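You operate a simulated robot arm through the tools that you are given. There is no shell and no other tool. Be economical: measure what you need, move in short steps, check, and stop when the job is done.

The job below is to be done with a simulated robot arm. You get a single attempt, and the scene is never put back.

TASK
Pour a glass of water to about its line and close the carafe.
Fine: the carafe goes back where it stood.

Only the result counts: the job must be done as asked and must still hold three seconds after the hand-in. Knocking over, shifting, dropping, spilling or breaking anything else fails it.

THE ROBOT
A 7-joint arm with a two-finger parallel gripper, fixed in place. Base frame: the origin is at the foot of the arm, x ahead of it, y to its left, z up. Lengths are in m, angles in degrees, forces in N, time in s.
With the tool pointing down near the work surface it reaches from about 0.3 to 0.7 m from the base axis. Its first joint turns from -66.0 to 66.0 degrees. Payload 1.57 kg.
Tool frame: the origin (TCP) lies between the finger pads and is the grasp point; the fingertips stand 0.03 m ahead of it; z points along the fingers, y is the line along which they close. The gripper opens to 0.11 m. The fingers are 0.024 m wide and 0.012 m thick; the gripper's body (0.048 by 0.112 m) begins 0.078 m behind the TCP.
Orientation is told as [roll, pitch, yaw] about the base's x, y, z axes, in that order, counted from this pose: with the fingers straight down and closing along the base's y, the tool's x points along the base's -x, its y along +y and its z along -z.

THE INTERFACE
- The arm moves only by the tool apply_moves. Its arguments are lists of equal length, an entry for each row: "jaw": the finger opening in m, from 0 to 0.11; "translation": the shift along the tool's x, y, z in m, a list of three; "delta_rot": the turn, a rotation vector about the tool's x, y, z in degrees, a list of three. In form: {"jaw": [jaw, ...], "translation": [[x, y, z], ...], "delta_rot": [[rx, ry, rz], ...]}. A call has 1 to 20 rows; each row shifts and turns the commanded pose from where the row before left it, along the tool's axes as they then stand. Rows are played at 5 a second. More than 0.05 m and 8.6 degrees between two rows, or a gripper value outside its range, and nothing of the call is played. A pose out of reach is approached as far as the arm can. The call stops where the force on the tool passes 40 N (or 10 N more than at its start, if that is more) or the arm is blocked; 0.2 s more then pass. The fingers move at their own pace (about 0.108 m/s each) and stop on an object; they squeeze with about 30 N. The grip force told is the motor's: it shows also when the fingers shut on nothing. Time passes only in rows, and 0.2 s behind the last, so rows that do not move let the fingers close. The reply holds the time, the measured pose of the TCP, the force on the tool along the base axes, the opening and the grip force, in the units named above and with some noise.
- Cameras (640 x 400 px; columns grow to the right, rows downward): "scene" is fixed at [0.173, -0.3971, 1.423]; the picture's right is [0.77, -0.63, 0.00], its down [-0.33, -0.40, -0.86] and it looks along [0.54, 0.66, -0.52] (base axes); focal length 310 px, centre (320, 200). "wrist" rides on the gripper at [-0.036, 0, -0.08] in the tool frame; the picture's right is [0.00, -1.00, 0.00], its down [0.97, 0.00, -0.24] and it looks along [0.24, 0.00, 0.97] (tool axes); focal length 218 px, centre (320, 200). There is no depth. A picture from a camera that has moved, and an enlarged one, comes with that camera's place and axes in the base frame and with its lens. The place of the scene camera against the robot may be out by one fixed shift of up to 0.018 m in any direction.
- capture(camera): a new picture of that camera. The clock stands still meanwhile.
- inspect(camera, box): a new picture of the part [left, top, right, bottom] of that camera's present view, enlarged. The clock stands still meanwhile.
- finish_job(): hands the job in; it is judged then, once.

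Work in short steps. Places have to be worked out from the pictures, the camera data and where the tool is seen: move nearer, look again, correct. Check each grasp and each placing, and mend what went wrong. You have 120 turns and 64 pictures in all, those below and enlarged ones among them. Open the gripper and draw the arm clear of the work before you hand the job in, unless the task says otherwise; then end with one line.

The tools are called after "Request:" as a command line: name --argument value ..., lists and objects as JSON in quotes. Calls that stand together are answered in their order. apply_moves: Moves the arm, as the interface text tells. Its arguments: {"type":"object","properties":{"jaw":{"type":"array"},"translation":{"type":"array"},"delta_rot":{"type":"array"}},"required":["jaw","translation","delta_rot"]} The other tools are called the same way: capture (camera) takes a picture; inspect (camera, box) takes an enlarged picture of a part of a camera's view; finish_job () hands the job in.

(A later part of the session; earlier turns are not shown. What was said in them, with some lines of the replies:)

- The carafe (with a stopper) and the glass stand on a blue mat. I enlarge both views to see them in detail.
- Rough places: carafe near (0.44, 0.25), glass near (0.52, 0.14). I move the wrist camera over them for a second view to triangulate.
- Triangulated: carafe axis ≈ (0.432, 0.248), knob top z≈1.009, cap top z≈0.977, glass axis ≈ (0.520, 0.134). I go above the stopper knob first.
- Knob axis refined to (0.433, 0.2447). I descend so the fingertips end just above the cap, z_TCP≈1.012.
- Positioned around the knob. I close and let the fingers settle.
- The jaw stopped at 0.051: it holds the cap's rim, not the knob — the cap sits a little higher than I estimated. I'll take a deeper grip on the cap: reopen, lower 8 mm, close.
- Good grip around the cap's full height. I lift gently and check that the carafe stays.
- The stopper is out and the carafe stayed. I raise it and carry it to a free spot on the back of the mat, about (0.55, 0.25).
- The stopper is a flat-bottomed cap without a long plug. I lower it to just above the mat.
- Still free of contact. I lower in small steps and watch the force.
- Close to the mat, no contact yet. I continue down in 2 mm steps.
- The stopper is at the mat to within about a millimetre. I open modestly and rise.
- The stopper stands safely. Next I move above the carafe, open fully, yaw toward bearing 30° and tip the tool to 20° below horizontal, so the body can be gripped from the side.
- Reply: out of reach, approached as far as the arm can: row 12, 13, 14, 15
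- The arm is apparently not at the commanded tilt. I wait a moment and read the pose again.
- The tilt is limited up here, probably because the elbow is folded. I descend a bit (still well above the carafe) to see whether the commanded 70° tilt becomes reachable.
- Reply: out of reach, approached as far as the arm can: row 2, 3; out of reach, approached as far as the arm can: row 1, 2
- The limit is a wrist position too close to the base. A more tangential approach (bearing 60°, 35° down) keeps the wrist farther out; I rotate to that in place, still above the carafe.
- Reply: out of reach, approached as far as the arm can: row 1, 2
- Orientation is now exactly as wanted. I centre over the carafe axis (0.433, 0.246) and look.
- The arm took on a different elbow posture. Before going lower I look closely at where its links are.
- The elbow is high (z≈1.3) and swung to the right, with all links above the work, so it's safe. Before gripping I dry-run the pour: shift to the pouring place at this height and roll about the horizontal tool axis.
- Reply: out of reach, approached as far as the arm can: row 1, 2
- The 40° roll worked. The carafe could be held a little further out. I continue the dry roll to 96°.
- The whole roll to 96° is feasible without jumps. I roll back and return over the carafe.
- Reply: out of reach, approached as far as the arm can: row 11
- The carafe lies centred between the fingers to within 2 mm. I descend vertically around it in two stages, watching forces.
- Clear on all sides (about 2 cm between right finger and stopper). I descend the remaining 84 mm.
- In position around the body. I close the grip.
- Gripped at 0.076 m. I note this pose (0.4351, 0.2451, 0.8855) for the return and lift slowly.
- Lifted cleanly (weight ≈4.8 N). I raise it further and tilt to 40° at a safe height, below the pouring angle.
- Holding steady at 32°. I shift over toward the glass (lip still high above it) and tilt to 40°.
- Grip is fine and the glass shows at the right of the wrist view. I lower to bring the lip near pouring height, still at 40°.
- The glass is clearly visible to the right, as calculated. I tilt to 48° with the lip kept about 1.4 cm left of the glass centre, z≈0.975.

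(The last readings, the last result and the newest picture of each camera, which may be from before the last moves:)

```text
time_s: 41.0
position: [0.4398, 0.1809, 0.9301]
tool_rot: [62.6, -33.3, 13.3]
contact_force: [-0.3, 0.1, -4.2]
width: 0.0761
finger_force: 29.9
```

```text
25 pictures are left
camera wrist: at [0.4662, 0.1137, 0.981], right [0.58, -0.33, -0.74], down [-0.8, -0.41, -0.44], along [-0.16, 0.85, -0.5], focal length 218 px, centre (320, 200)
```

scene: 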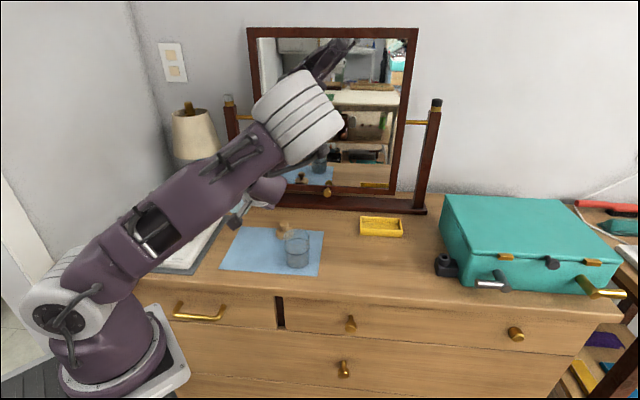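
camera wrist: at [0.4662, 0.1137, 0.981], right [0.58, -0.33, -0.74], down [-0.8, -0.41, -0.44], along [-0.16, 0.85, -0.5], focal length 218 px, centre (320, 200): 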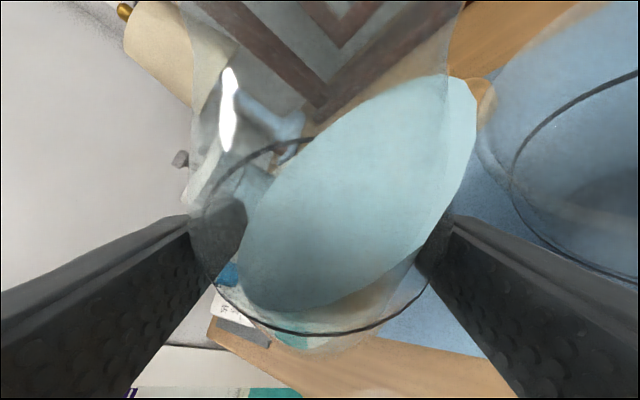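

Water nears the neck. I tilt in smaller steps: to 54°, keeping the lip in place.

Request:
apply_moves --jaw '[0, 0, 0]' --translation '[[0.0011, 0.0061, 0.0002], [0, 0, 0], [0, 0, 0]]' --delta_rot '[[-3.442, 0, 4.914], [0, 0, 0], [0, 0, 0]]'

Request:
capture --camera "wrist"

```text
time_s: 41.8
position: [0.4351, 0.1819, 0.9349]
tool_rot: [67.3, -28.7, 10.9]
contact_force: [-0.4, -0.3, -3.8]
width: 0.076
finger_force: 29.4
```

```text
24 pictures are left
camera wrist: at [0.466, 0.1127, 0.9788], right [0.51, -0.29, -0.81], down [-0.84, -0.39, -0.39], along [-0.2, 0.87, -0.44], focal length 218 px, centre (320, 200)
```

wrist: 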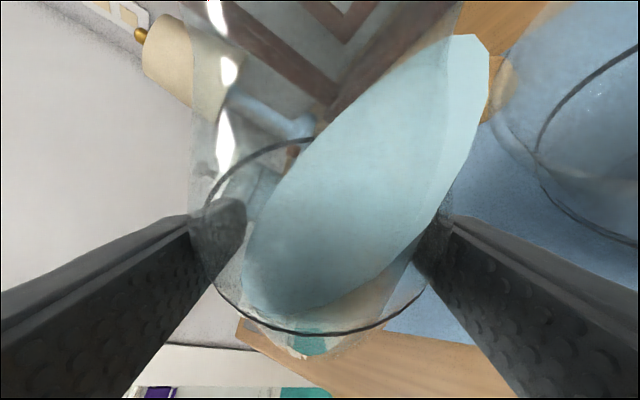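

Still no flow. On to 58°.

Request:
apply_moves --jaw '[0, 0, 0]' --translation '[[-0.0013, 0.0055, 0], [0, 0, 0], [0, 0, 0]]' --delta_rot '[[-2.294, 0, 3.277], [0, 0, 0], [0, 0, 0]]'

Request:
capture --camera "wrist"

```text
time_s: 42.6
position: [0.4338, 0.1846, 0.9384]
tool_rot: [70.4, -25.9, 9.5]
contact_force: [-0.5, 0.1, -4.2]
width: 0.0759
finger_force: 30.5
```

```text
23 pictures are left
camera wrist: at [0.4667, 0.1129, 0.9793], right [0.46, -0.26, -0.85], down [-0.86, -0.37, -0.35], along [-0.22, 0.89, -0.4], focal length 218 px, centre (320, 200)
```

wrist: 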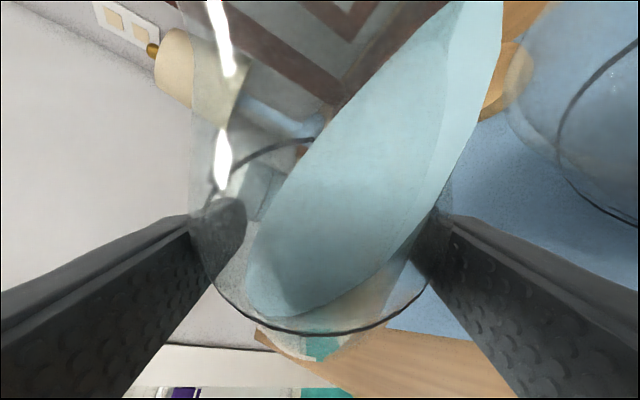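

Request:
apply_moves --jaw '[0, 0, 0]' --translation '[[-0.0016, 0.0074, -0.002], [0, 0, 0], [0, 0, 0]]' --delta_rot '[[-2.294, 0, 3.277], [0, 0, 0], [0, 0, 0]]'

Request:
capture --camera "wrist"

```text
time_s: 43.4
position: [0.4313, 0.1847, 0.9478]
tool_rot: [73.1, -22.7, 8.3]
contact_force: [-0.7, 0.4, -4.5]
width: 0.0756
finger_force: 30.1
```

```text
22 pictures are left
camera wrist: at [0.4669, 0.1117, 0.9833], right [0.41, -0.23, -0.88], down [-0.88, -0.36, -0.31], along [-0.25, 0.9, -0.35], focal length 218 px, centre (320, 200)
```

wrist: 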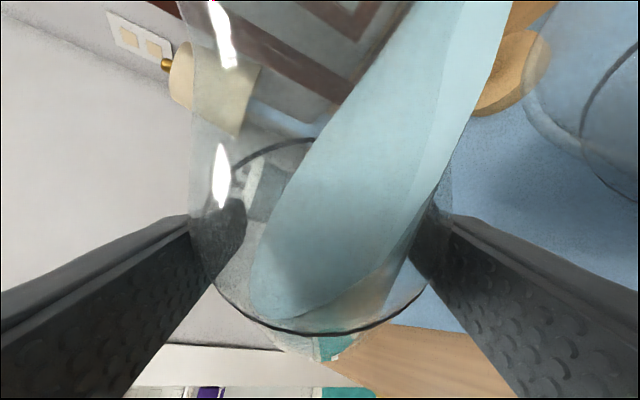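

Request:
apply_moves --jaw '[0, 0, 0, 0]' --translation '[[-0.0012, 0.0044, -0.0002], [0, 0, 0], [0, 0, 0], [0, 0, 0]]' --delta_rot '[[-2.294, 0, 3.277], [0, 0, 0], [0, 0, 0], [0, 0, 0]]'

Request:
capture --camera "wrist"

```text
time_s: 44.4
position: [0.4301, 0.1839, 0.9515]
tool_rot: [75.7, -19.5, 7.5]
contact_force: [-0.6, -0.2, -3.2]
width: 0.076
finger_force: 30.3
```

```text
21 pictures are left
camera wrist: at [0.4681, 0.1111, 0.9827], right [0.35, -0.2, -0.91], down [-0.9, -0.35, -0.27], along [-0.27, 0.91, -0.31], focal length 218 px, centre (320, 200)
```

wrist: 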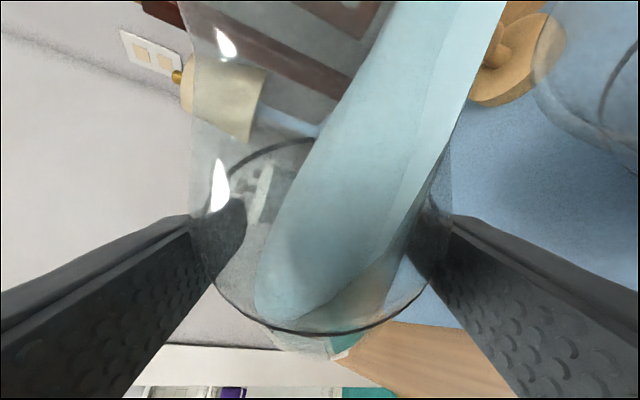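

Request:
capture --camera "scene"

```text
20 pictures are left
```

scene: 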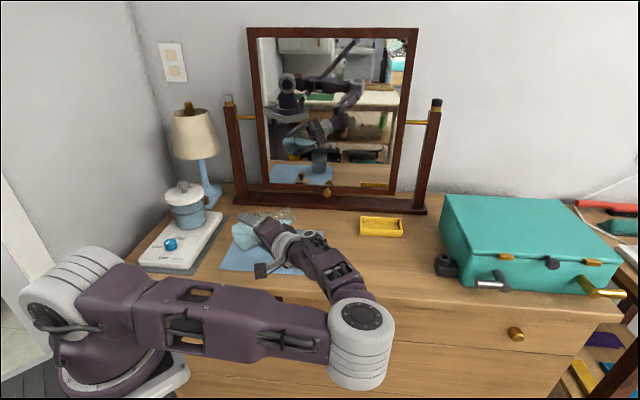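

The mirror shows the glass and carafe from behind; I zoom there.

Request:
inspect --camera "scene" --box '[265, 120, 361, 240]'

```text
3.33 times, centred on (313, 180) of scene
camera zoom: at [0.1731, -0.397, 1.423], right [0.77, -0.63, 0.0], down [-0.33, -0.4, -0.86], along [0.54, 0.66, -0.52], focal length 1032 px, centre (343, 267)
```

zoom: 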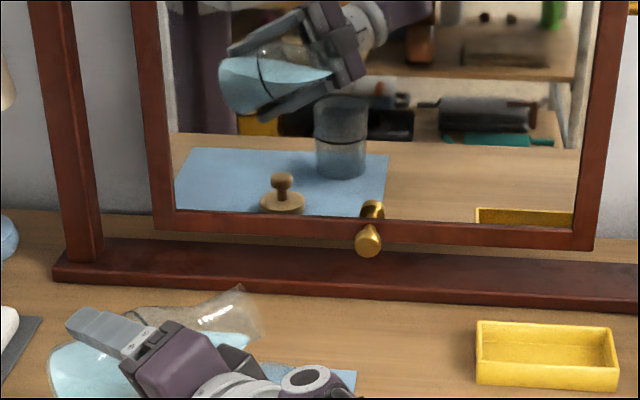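

The mirror shows it well: the glass is empty and the water is close to the lip. Next 70°, then look in the mirror again.

Request:
apply_moves --jaw '[0, 0, 0, 0]' --translation '[[-0.0021, 0.007, 0.0008], [0, 0, 0], [0, 0, 0], [0, 0, 0]]' --delta_rot '[[-2.294, 0, 3.277], [0, 0, 0], [0, 0, 0], [0, 0, 0]]'

Request:
inspect --camera "scene" --box '[265, 120, 361, 240]'

```text
time_s: 45.4
position: [0.4284, 0.1873, 0.9591]
tool_rot: [78.2, -16.3, 6.7]
contact_force: [-0.3, 0.1, -3.2]
width: 0.0761
finger_force: 30.5
```

```text
3.33 times, centred on (313, 180) of scene
camera zoom: at [0.1731, -0.397, 1.423], right [0.77, -0.63, 0.0], down [-0.33, -0.4, -0.86], along [0.54, 0.66, -0.52], focal length 1032 px, centre (343, 267)
```

zoom: 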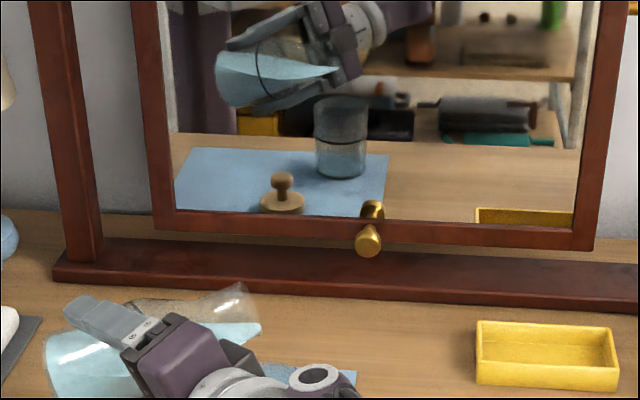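

Request:
inspect --camera "scene" --box '[345, 140, 385, 180]'

Request:
inspect --camera "scene" --box '[350, 140, 386, 176]'

```text
10.00 times, centred on (365, 160) of scene
camera zoom: at [0.1731, -0.397, 1.423], right [0.77, -0.63, 0.0], down [-0.33, -0.4, -0.86], along [0.54, 0.66, -0.52], focal length 3096 px, centre (-130, 600)
```

zoom: 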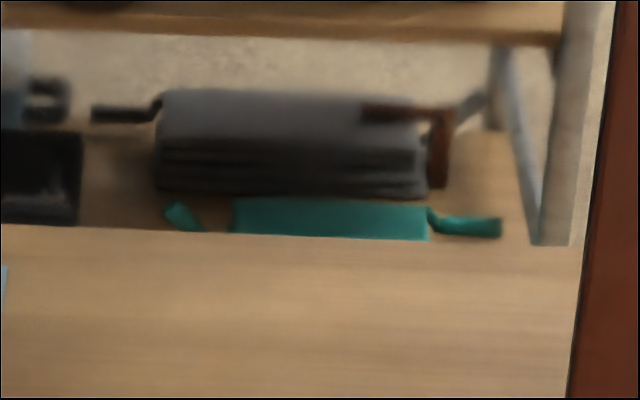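

```text
11.11 times, centred on (368, 158) of scene
camera zoom: at [0.1731, -0.397, 1.423], right [0.77, -0.63, 0.0], down [-0.33, -0.4, -0.86], along [0.54, 0.66, -0.52], focal length 3440 px, centre (-213, 667)
```

zoom: 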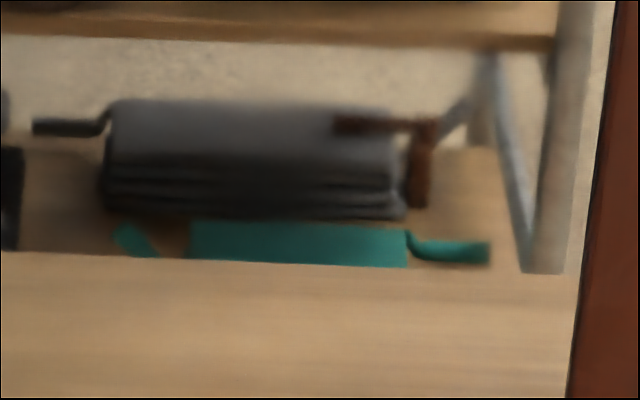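

I picked the wrong box; the glass reflection is at about (319, 162).

Request:
inspect --camera "scene" --box '[295, 138, 343, 180]'

```text
9.52 times, centred on (319, 159) of scene
camera zoom: at [0.1731, -0.397, 1.423], right [0.77, -0.63, 0.0], down [-0.33, -0.4, -0.86], along [0.54, 0.66, -0.52], focal length 2949 px, centre (330, 590)
```

zoom: 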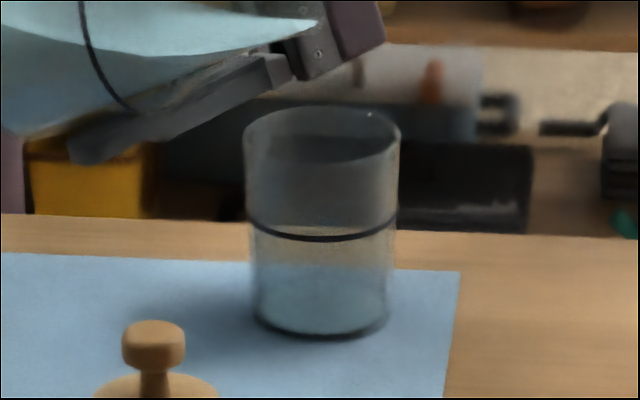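

Still empty. On to 74°, waiting a second for any flow.

Request:
apply_moves --jaw '[0, 0, 0, 0, 0]' --translation '[[-0.0021, 0.005, -0.0018], [0, 0, 0], [0, 0, 0], [0, 0, 0], [0, 0, 0]]' --delta_rot '[[-2.294, 0, 3.277], [0, 0, 0], [0, 0, 0], [0, 0, 0], [0, 0, 0]]'

Request:
inspect --camera "scene" --box '[272, 130, 352, 230]'

```text
time_s: 46.6
position: [0.4306, 0.1877, 0.9638]
tool_rot: [80.6, -13.1, 6.0]
contact_force: [0.1, 0.3, -3.1]
width: 0.0758
finger_force: 30.2
```

```text
4.00 times, centred on (312, 180) of scene
camera zoom: at [0.1731, -0.397, 1.423], right [0.77, -0.63, 0.0], down [-0.33, -0.4, -0.86], along [0.54, 0.66, -0.52], focal length 1239 px, centre (352, 280)
```

zoom: 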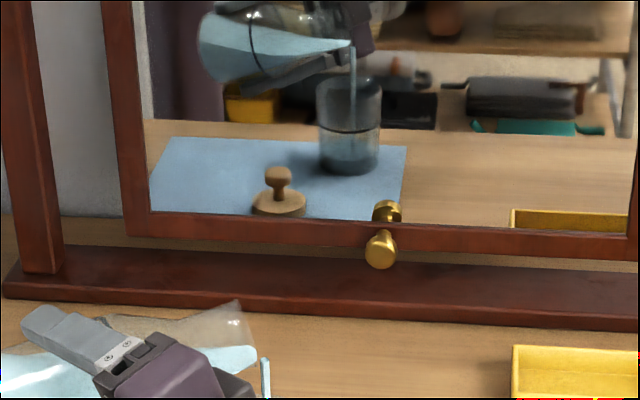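

A thin stream now falls into the glass, well centred. I hold this tilt for a second and check the level.

Request:
apply_moves --jaw '[0, 0, 0, 0, 0]' --translation '[[0, 0, 0], [0, 0, 0], [0, 0, 0], [0, 0, 0], [0, 0, 0]]' --delta_rot '[[0, 0, 0], [0, 0, 0], [0, 0, 0], [0, 0, 0], [0, 0, 0]]'

Request:
inspect --camera "scene" --box '[295, 130, 343, 180]'

```text
time_s: 47.8
position: [0.4304, 0.1859, 0.9633]
tool_rot: [80.7, -13.1, 6.1]
contact_force: [-0.6, -0.4, -4.4]
width: 0.0758
finger_force: 30.1
```

```text
8.00 times, centred on (319, 155) of scene
camera zoom: at [0.1731, -0.397, 1.423], right [0.77, -0.63, 0.0], down [-0.33, -0.4, -0.86], along [0.54, 0.66, -0.52], focal length 2477 px, centre (328, 560)
```

zoom: 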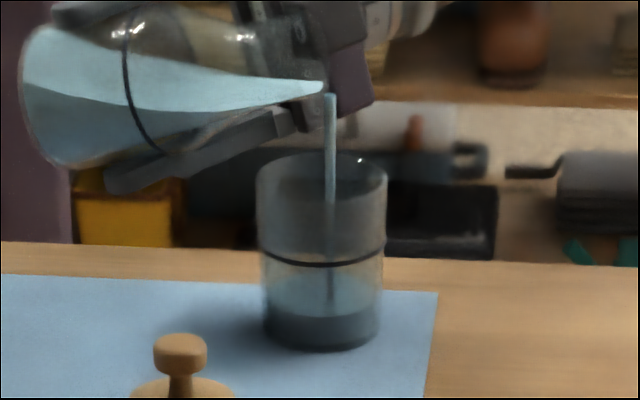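

Level is about a third of the way to the line. I hold on for 1.6 s more.

Request:
apply_moves --jaw '[0, 0, 0, 0, 0, 0, 0]' --translation '[[0, 0, 0], [0, 0, 0], [0, 0, 0], [0, 0, 0], [0, 0, 0], [0, 0, 0], [0, 0, 0]]' --delta_rot '[[0, 0, 0], [0, 0, 0], [0, 0, 0], [0, 0, 0], [0, 0, 0], [0, 0, 0], [0, 0, 0]]'

Request:
inspect --camera "scene" --box '[295, 130, 343, 180]'

```text
time_s: 49.4
position: [0.4306, 0.1879, 0.9645]
tool_rot: [80.6, -13.1, 6.1]
contact_force: [0.2, 0.3, -3.9]
width: 0.076
finger_force: 30.1
```

```text
8.00 times, centred on (319, 155) of scene
camera zoom: at [0.1731, -0.397, 1.423], right [0.77, -0.63, 0.0], down [-0.33, -0.4, -0.86], along [0.54, 0.66, -0.52], focal length 2477 px, centre (328, 560)
```

zoom: 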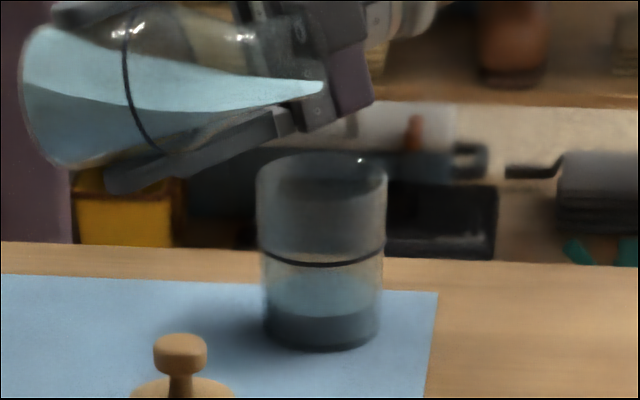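

The flow stopped at about a third of the line height. I go on to 78° and let it run out.

Request:
apply_moves --jaw '[0, 0, 0, 0, 0, 0, 0, 0, 0, 0]' --translation '[[0, 0.0067, -0.001], [0, 0, 0], [0, 0, 0], [0, 0, 0], [0, 0, 0], [0, 0, 0], [0, 0, 0], [0, 0, 0], [0, 0, 0], [0, 0, 0]]' --delta_rot '[[-2.294, 0, 3.277], [0, 0, 0], [0, 0, 0], [0, 0, 0], [0, 0, 0], [0, 0, 0], [0, 0, 0], [0, 0, 0], [0, 0, 0], [0, 0, 0]]'

Request:
inspect --camera "scene" --box '[295, 130, 343, 180]'

```text
time_s: 51.6
position: [0.4296, 0.1866, 0.9719]
tool_rot: [82.9, -9.9, 5.6]
contact_force: [0.4, 0.3, -3.0]
width: 0.0757
finger_force: 29.6
```

```text
8.00 times, centred on (319, 155) of scene
camera zoom: at [0.1731, -0.3971, 1.423], right [0.77, -0.63, 0.0], down [-0.33, -0.4, -0.86], along [0.54, 0.66, -0.52], focal length 2477 px, centre (328, 560)
```

zoom: 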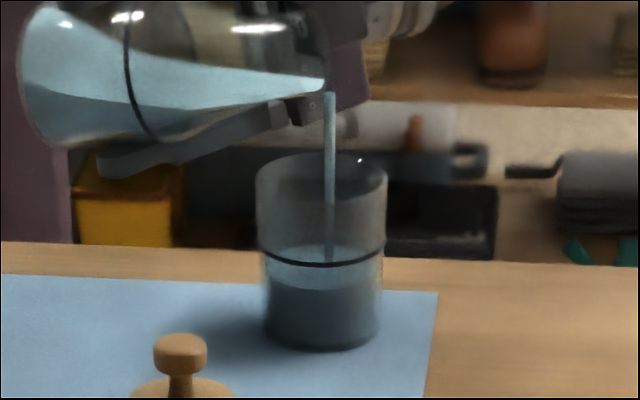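

About three quarters of the way to the line, and still flowing slowly. I hold another 1.2 s.

Request:
apply_moves --jaw '[0, 0, 0, 0, 0, 0]' --translation '[[0, 0, 0], [0, 0, 0], [0, 0, 0], [0, 0, 0], [0, 0, 0], [0, 0, 0]]' --delta_rot '[[0, 0, 0], [0, 0, 0], [0, 0, 0], [0, 0, 0], [0, 0, 0], [0, 0, 0]]'

Request:
inspect --camera "scene" --box '[295, 130, 343, 180]'

```text
time_s: 53.0
position: [0.4282, 0.1874, 0.9711]
tool_rot: [83.0, -9.9, 5.7]
contact_force: [-0.8, -0.6, -3.7]
width: 0.0755
finger_force: 29.9
```

```text
8.00 times, centred on (319, 155) of scene
camera zoom: at [0.1731, -0.3971, 1.423], right [0.77, -0.63, 0.0], down [-0.33, -0.4, -0.86], along [0.54, 0.66, -0.52], focal length 2477 px, centre (328, 560)
```

zoom: 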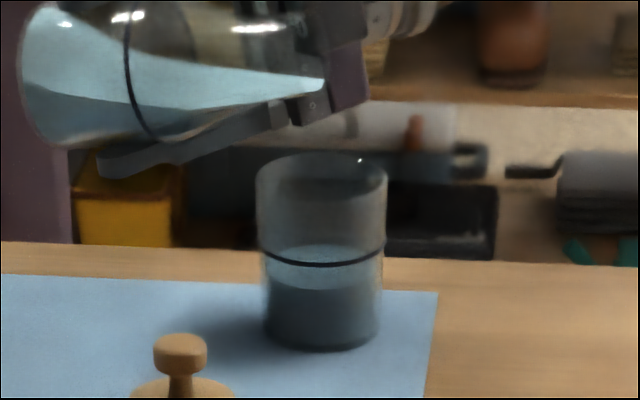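

Flow stopped about 20 px (of zoom) below the line; the last 4° raised it 27 px, so 3° more should reach the line.

Request:
apply_moves --jaw '[0, 0, 0, 0, 0, 0, 0, 0, 0, 0, 0, 0, 0, 0]' --translation '[[0, 0.005, 0], [0, 0, 0], [0, 0, 0], [0, 0, 0], [0, 0, 0], [0, 0, 0], [0, 0, 0], [0, 0, 0], [0, 0, 0], [0, 0, 0], [0, 0, 0], [0, 0, 0], [0, 0, 0], [0, 0, 0]]' --delta_rot '[[-1.721, 0, 2.457], [0, 0, 0], [0, 0, 0], [0, 0, 0], [0, 0, 0], [0, 0, 0], [0, 0, 0], [0, 0, 0], [0, 0, 0], [0, 0, 0], [0, 0, 0], [0, 0, 0], [0, 0, 0], [0, 0, 0]]'

Request:
inspect --camera "scene" --box '[295, 130, 343, 180]'

```text
time_s: 56.0
position: [0.4288, 0.1872, 0.9759]
tool_rot: [84.8, -7.3, 5.4]
contact_force: [-0.5, 0.1, -2.3]
width: 0.0754
finger_force: 29.6
```

```text
8.00 times, centred on (319, 155) of scene
camera zoom: at [0.173, -0.3971, 1.423], right [0.77, -0.63, 0.0], down [-0.33, -0.4, -0.86], along [0.54, 0.66, -0.52], focal length 2477 px, centre (328, 560)
```

zoom: 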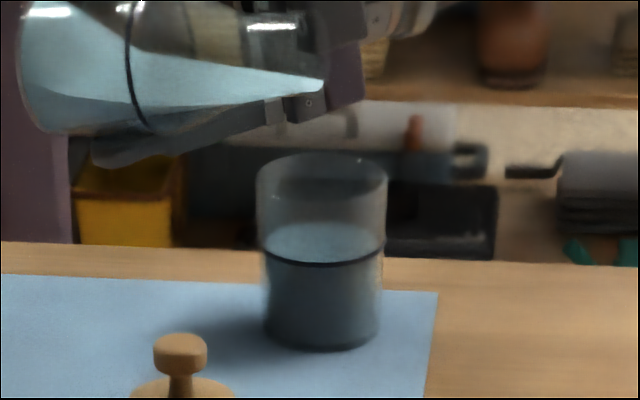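

The water meets the line. I lift and tilt back together, away from the glass, down to 33°, at a safe height.

Request:
apply_moves --jaw '[0, 0, 0, 0, 0, 0, 0]' --translation '[[-0.0038, 0.0297, -0.0027], [-0.0072, 0.0287, -0.005], [0, 0, 0], [0, 0, 0], [0, 0, 0], [0, 0, 0], [0, 0, 0]]' --delta_rot '[[4.589, 0, -6.553], [4.589, 0, -6.553], [4.589, 0, -6.553], [4.589, 0, -6.553], [4.589, 0, -6.553], [4.589, 0, -6.553], [0, 0, 0]]'

```text
time_s: 57.6
position: [0.4268, 0.1871, 1.0352]
tool_rot: [48.4, -43.4, 22.2]
contact_force: [0.0, 1.0, -3.1]
width: 0.0751
finger_force: 29.7
```

Request:
apply_moves --jaw '[0, 0, 0, 0, 0, 0, 0, 0]' --translation '[[-0.0107, 0.0092, 0.0256], [-0.0108, 0.0092, 0.0257], [0, 0, 0], [0, 0, 0], [0, 0, 0], [0, 0, 0], [0, 0, 0], [0, 0, 0]]' --delta_rot '[[0, 0, 0], [0, 0, 0], [4.589, 0, -6.553], [4.589, 0, -6.553], [4.589, 0, -6.553], [4.589, 0, -6.553], [0.574, 0, -0.819], [0, 0, 0]]'

Request:
capture --camera "wrist"

```text
time_s: 59.4
position: [0.4362, 0.2462, 1.0363]
tool_rot: [0.0, -55.0, 60.0]
contact_force: [-1.2, 0.0, -3.3]
width: 0.0748
finger_force: 30.6
```

```text
8 pictures are left
camera wrist: at [0.4139, 0.2066, 1.1114], right [0.87, -0.5, 0.0], down [-0.38, -0.65, -0.66], along [0.33, 0.57, -0.75], focal length 218 px, centre (320, 200)
```

wrist: 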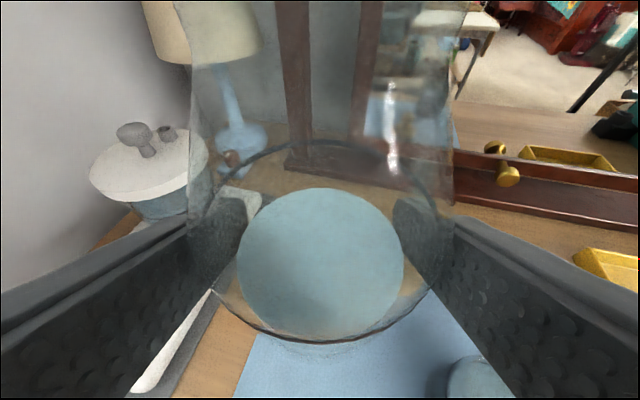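

Upright again and over its original place. I lower to about 6 mm above contact.

Request:
apply_moves --jaw '[0, 0, 0, 0, 0, 0, 0]' --translation '[[0.0009, 0.0004, -0.0012], [0.0236, 0, 0.0165], [0.0236, 0, 0.0165], [0.0236, 0, 0.0165], [0.0236, 0, 0.0165], [0.0236, 0, 0.0165], [0, 0, 0]]' --delta_rot '[[0, 0, 0], [0, 0, 0], [0, 0, 0], [0, 0, 0], [0, 0, 0], [0, 0, 0], [0, 0, 0]]'

Request:
inspect --camera "scene" --box '[200, 140, 360, 280]'

```text
time_s: 61.0
position: [0.4325, 0.2424, 0.8895]
tool_rot: [-0.1, -54.9, 60.0]
contact_force: [0.0, 0.5, -3.5]
width: 0.0748
finger_force: 30.0
```

```text
2.86 times, centred on (280, 210) of scene
camera zoom: at [0.1731, -0.397, 1.423], right [0.77, -0.63, 0.0], down [-0.33, -0.4, -0.86], along [0.54, 0.66, -0.52], focal length 885 px, centre (434, 171)
```

zoom: 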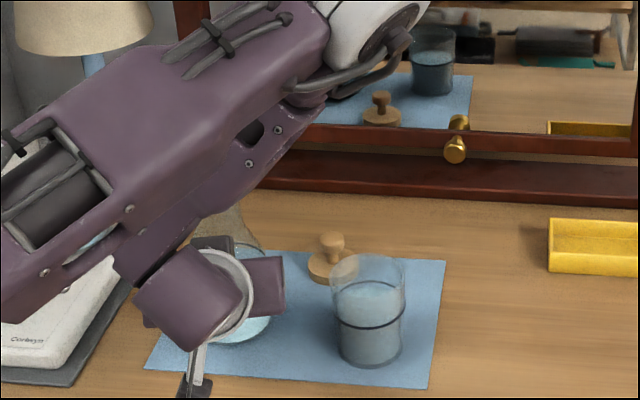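

Glass level is right at its line in the direct view too. I correct 3 mm horizontally and lower in small steps to contact.

Request:
apply_moves --jaw '[0, 0, 0, 0]' --translation '[[-0.002, -0.0009, 0.003], [0.0012, 0, 0.0009], [0.0012, 0, 0.0009], [0, 0, 0]]' --delta_rot '[[0, 0, 0], [0, 0, 0], [0, 0, 0], [0, 0, 0]]'

```text
time_s: 62.0
position: [0.4377, 0.2475, 0.8887]
tool_rot: [0.0, -55.0, 60.0]
contact_force: [-0.8, 0.0, -2.9]
width: 0.0749
finger_force: 30.0
```

Request:
apply_moves --jaw '[0, 0, 0, 0]' --translation '[[0.0012, 0, 0.0009], [0.0008, 0, 0.0006], [0, 0, 0], [0, 0, 0]]' --delta_rot '[[0, 0, 0], [0, 0, 0], [0, 0, 0], [0, 0, 0]]'

```text
time_s: 63.0
position: [0.4384, 0.2476, 0.8865]
tool_rot: [-0.2, -55.1, 60.1]
contact_force: [-1.9, -0.5, 15.7]
width: 0.075
finger_force: 29.8
```

Contact is made (pressing slightly). I back off under a millimetre and open the fingers.

Request:
apply_moves --jaw '[0, 0.085, 0.1, 0.11, 0.11]' --translation '[[-0.0008, 0, -0.0005], [0, 0, 0], [0, 0, 0], [0, 0, 0], [0, 0, 0]]' --delta_rot '[[0, 0, 0], [0, 0, 0], [0, 0, 0], [0, 0, 0], [0, 0, 0]]'

Request:
capture --camera "wrist"

```text
time_s: 64.2
position: [0.4385, 0.2462, 0.8866]
tool_rot: [0.0, -55.0, 60.1]
contact_force: [-0.5, -0.1, 0.1]
width: 0.1101
finger_force: 0.1
```

```text
6 pictures are left
camera wrist: at [0.4162, 0.2081, 0.962], right [0.87, -0.5, 0.0], down [-0.38, -0.65, -0.66], along [0.33, 0.57, -0.75], focal length 218 px, centre (320, 200)
```

wrist: 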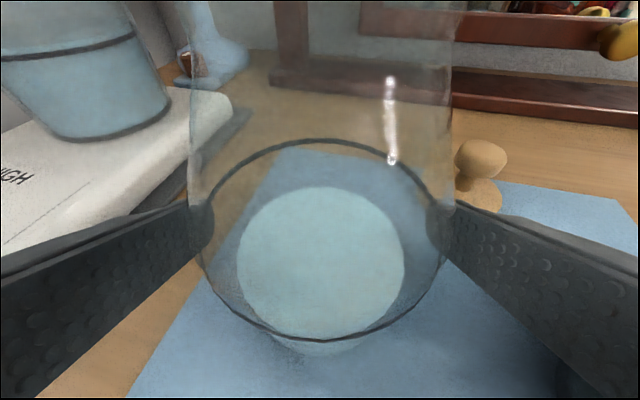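

The carafe stands back in place, undisturbed. I rise straight up clear of it and turn the tool to point down (yaw can stay 60°, the cap is round).

Request:
apply_moves --jaw '[0.11, 0.11, 0.11, 0.11, 0.11, 0.11, 0.11, 0.11, 0.11, 0.11, 0.11, 0.11, 0.11, 0.11]' --translation '[[-0.0246, 0, -0.0172], [-0.0328, 0, -0.0229], [-0.0328, 0, -0.0229], [-0.0328, 0, -0.0229], [-0.0328, 0, -0.0229], [-0.0246, 0, -0.0172], [0, 0, 0], [0, 0, 0], [0, 0, 0], [0, 0, 0], [0, 0, 0], [0, 0, 0], [0, 0, 0], [0, 0, 0]]' --delta_rot '[[0, 0, 0], [0, 0, 0], [0, 0, 0], [0, 0, 0], [0, 0, 0], [0, 0, 0], [0, 7.86, 0], [0, 7.86, 0], [0, 7.86, 0], [0, 7.86, 0], [0, 7.86, 0], [0, 7.86, 0], [0, 7.86, 0], [0, 0, 0]]'

```text
time_s: 67.2
position: [0.4366, 0.2465, 1.1054]
tool_rot: [0.0, 0.2, 60.0]
contact_force: [0.0, 0.1, 0.2]
width: 0.1099
finger_force: 0.0
```

Request:
inspect --camera "wrist" --box '[220, 60, 460, 260]'

```text
2.00 times, centred on (340, 160) of wrist
camera zoom: at [0.4559, 0.2781, 1.1866], right [0.87, -0.5, 0.0], down [-0.49, -0.84, 0.24], along [-0.12, -0.21, -0.97], focal length 436 px, centre (280, 280)
```

zoom: 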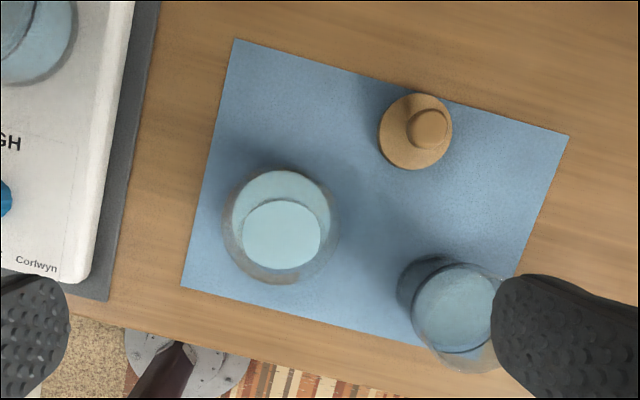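

The stopper is where I released it, (0.547, 0.250), and the carafe mouth is at about (0.4375, 0.2475). I move over the stopper and descend partway.

Request:
apply_moves --jaw '[0.09, 0.08, 0.08, 0.08, 0.08, 0.08, 0.08, 0.08, 0.08]' --translation '[[-0.0196, -0.0312, 0], [-0.0196, -0.0312, 0], [-0.0195, -0.0312, 0], [0, 0, 0.04], [0, 0, 0.04], [0, 0, 0.04], [0, 0, 0.04], [0, 0, 0.02], [0, 0, 0]]' --delta_rot '[[0, 0, 0], [0, 0, 0], [0, 0, 0], [0, 0, 0], [0, 0, 0], [0, 0, 0], [0, 0, 0], [0, 0, 0], [0, 0, 0]]'

Request:
capture --camera "wrist"

```text
time_s: 69.2
position: [0.5475, 0.252, 0.9255]
tool_rot: [0.0, 0.1, 60.1]
contact_force: [0.6, 0.2, -0.4]
width: 0.0798
finger_force: 0.1
```

```text
4 pictures are left
camera wrist: at [0.5668, 0.283, 1.006], right [0.87, -0.5, 0.0], down [-0.49, -0.84, 0.24], along [-0.12, -0.21, -0.97], focal length 218 px, centre (320, 200)
```

wrist: 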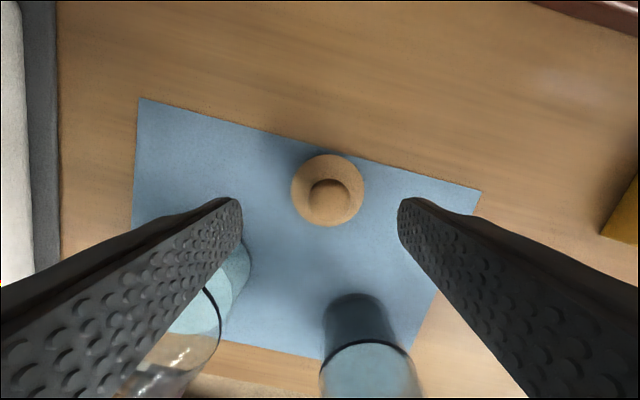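

The stopper lies ~5 mm right and ~7 mm ahead of the tool axis. I correct, descend to the mat height used before and close on the cap.

Request:
apply_moves --jaw '[0.08, 0.08, 0.08, 0.08, 0.0, 0.0, 0.0]' --translation '[[-0.004, -0.0047, 0], [0, 0, 0.03], [0, 0, 0.018], [0, 0, 0.0025], [0, 0, 0], [0, 0, 0], [0, 0, 0]]' --delta_rot '[[0, 0, 0], [0, 0, 0], [0, 0, 0], [0, 0, 0], [0, 0, 0], [0, 0, 0], [0, 0, 0]]'

```text
time_s: 70.8
position: [0.555, 0.2536, 0.8752]
tool_rot: [0.0, 0.0, 60.1]
contact_force: [0.3, 0.1, 0.9]
width: 0.0503
finger_force: 29.8
```

Gripped at 0.050. I lift and carry it over the carafe, stopping about 2 cm above the mouth.

Request:
apply_moves --jaw '[0, 0, 0, 0, 0, 0, 0, 0, 0, 0]' --translation '[[0, 0, -0.02], [0, 0, -0.045], [0, 0, -0.05], [0, 0, -0.05], [0, 0, -0.02], [0.0204, 0.0324, 0], [0.0204, 0.0324, 0], [0.0205, 0.0325, 0], [0, 0, 0.03], [0, 0, 0]]' --delta_rot '[[0, 0, 0], [0, 0, 0], [0, 0, 0], [0, 0, 0], [0, 0, 0], [0, 0, 0], [0, 0, 0], [0, 0, 0], [0, 0, 0], [0, 0, 0]]'

Request:
inspect --camera "scene" --box '[205, 170, 301, 270]'

```text
time_s: 73.0
position: [0.4361, 0.2483, 1.0288]
tool_rot: [-0.1, 0.0, 60.0]
contact_force: [-0.7, 0.2, 0.8]
width: 0.0503
finger_force: 30.3
```

```text
4.00 times, centred on (253, 220) of scene
camera zoom: at [0.173, -0.3971, 1.423], right [0.77, -0.63, 0.0], down [-0.33, -0.4, -0.86], along [0.54, 0.66, -0.52], focal length 1239 px, centre (588, 120)
```

zoom: 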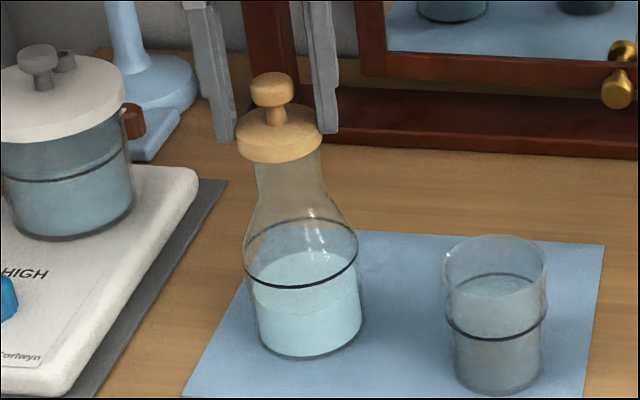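

Very nearly aligned; the cap is about 3 mm left of the neck axis. I correct it and lower to just above contact.

Request:
apply_moves --jaw '[0, 0, 0, 0, 0]' --translation '[[-0.0006, -0.0035, 0], [0, 0, 0.01], [0, 0, 0.005], [0, 0, 0.002], [0, 0, 0]]' --delta_rot '[[0, 0, 0], [0, 0, 0], [0, 0, 0], [0, 0, 0], [0, 0, 0]]'

```text
time_s: 74.2
position: [0.4425, 0.2483, 1.015]
tool_rot: [-0.1, 0.0, 60.0]
contact_force: [-0.3, 1.2, -0.6]
width: 0.0492
finger_force: 29.6
```

Request:
apply_moves --jaw '[0, 0, 0, 0]' --translation '[[0, 0, 0.002], [0, 0, 0.002], [0, 0, 0], [0, 0, 0]]' --delta_rot '[[0, 0, 0], [0, 0, 0], [0, 0, 0], [0, 0, 0]]'

Request:
inspect --camera "scene" --box '[217, 175, 277, 225]'

```text
time_s: 75.2
position: [0.4435, 0.2487, 1.0099]
tool_rot: [0.0, -0.2, 60.1]
contact_force: [-1.2, 3.7, 16.0]
width: 0.0504
finger_force: 29.4
```

```text
8.00 times, centred on (247, 200) of scene
camera zoom: at [0.1727, -0.3971, 1.423], right [0.77, -0.63, 0.0], down [-0.33, -0.4, -0.86], along [0.54, 0.66, -0.52], focal length 2477 px, centre (904, 200)
```

zoom: 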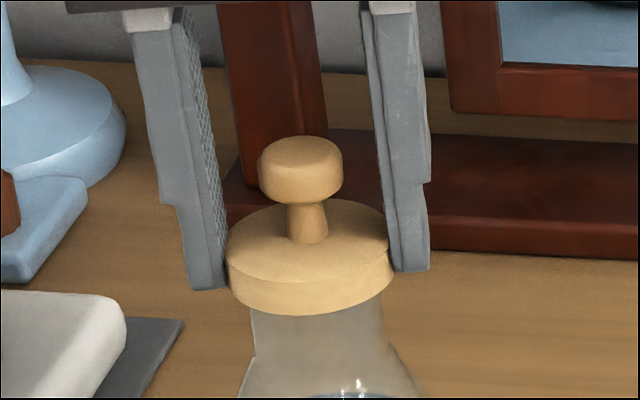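

Seated: contact force at the expected height and well centred. I relieve the press slightly, open, and rise clear.

Request:
apply_moves --jaw '[0, 0.06, 0.072, 0.08, 0.08, 0.08, 0.08, 0.08, 0.08]' --translation '[[0, 0, -0.001], [0, 0, 0], [0, 0, 0], [0, 0, 0], [0, 0, -0.02], [0, 0, -0.04], [0, 0, -0.05], [0, 0, -0.05], [0, 0, 0]]' --delta_rot '[[0, 0, 0], [0, 0, 0], [0, 0, 0], [0, 0, 0], [0, 0, 0], [0, 0, 0], [0, 0, 0], [0, 0, 0], [0, 0, 0]]'

Request:
inspect --camera "scene" --box '[205, 170, 349, 280]'

```text
time_s: 77.2
position: [0.4455, 0.2461, 1.1719]
tool_rot: [0.1, 0.0, 60.0]
contact_force: [-1.0, -1.0, -0.7]
width: 0.0799
finger_force: 0.0
```

```text
3.64 times, centred on (277, 225) of scene
camera zoom: at [0.173, -0.3971, 1.423], right [0.77, -0.63, 0.0], down [-0.33, -0.4, -0.86], along [0.54, 0.66, -0.52], focal length 1126 px, centre (476, 109)
```

zoom: 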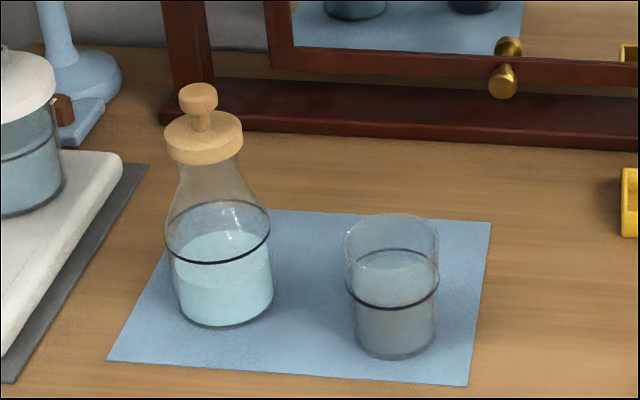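

The carafe is closed and back in place, and the glass is filled to its line. I draw the arm up and clear.

Request:
apply_moves --jaw '[0.11, 0.11, 0.11, 0.11]' --translation '[[0, 0, -0.03], [0, 0, -0.03], [0, 0, -0.02], [0, 0, 0]]' --delta_rot '[[0, 0, 0], [0, 0, 0], [0, 0, 0], [0, 0, 0]]'

```text
time_s: 78.2
position: [0.4423, 0.2469, 1.2499]
tool_rot: [0.0, 0.1, 59.9]
contact_force: [0.6, 0.2, 0.1]
width: 0.1099
finger_force: 0.1
```

The arm is clear, the gripper is open and nothing was touched on the way up, so I hand in.

Request:
finish_job

```text
The job is handed in.
```

The glass is filled to about its line, and the carafe is closed and standing within about 4 mm of where it was; I saw no spills and nothing else moved.
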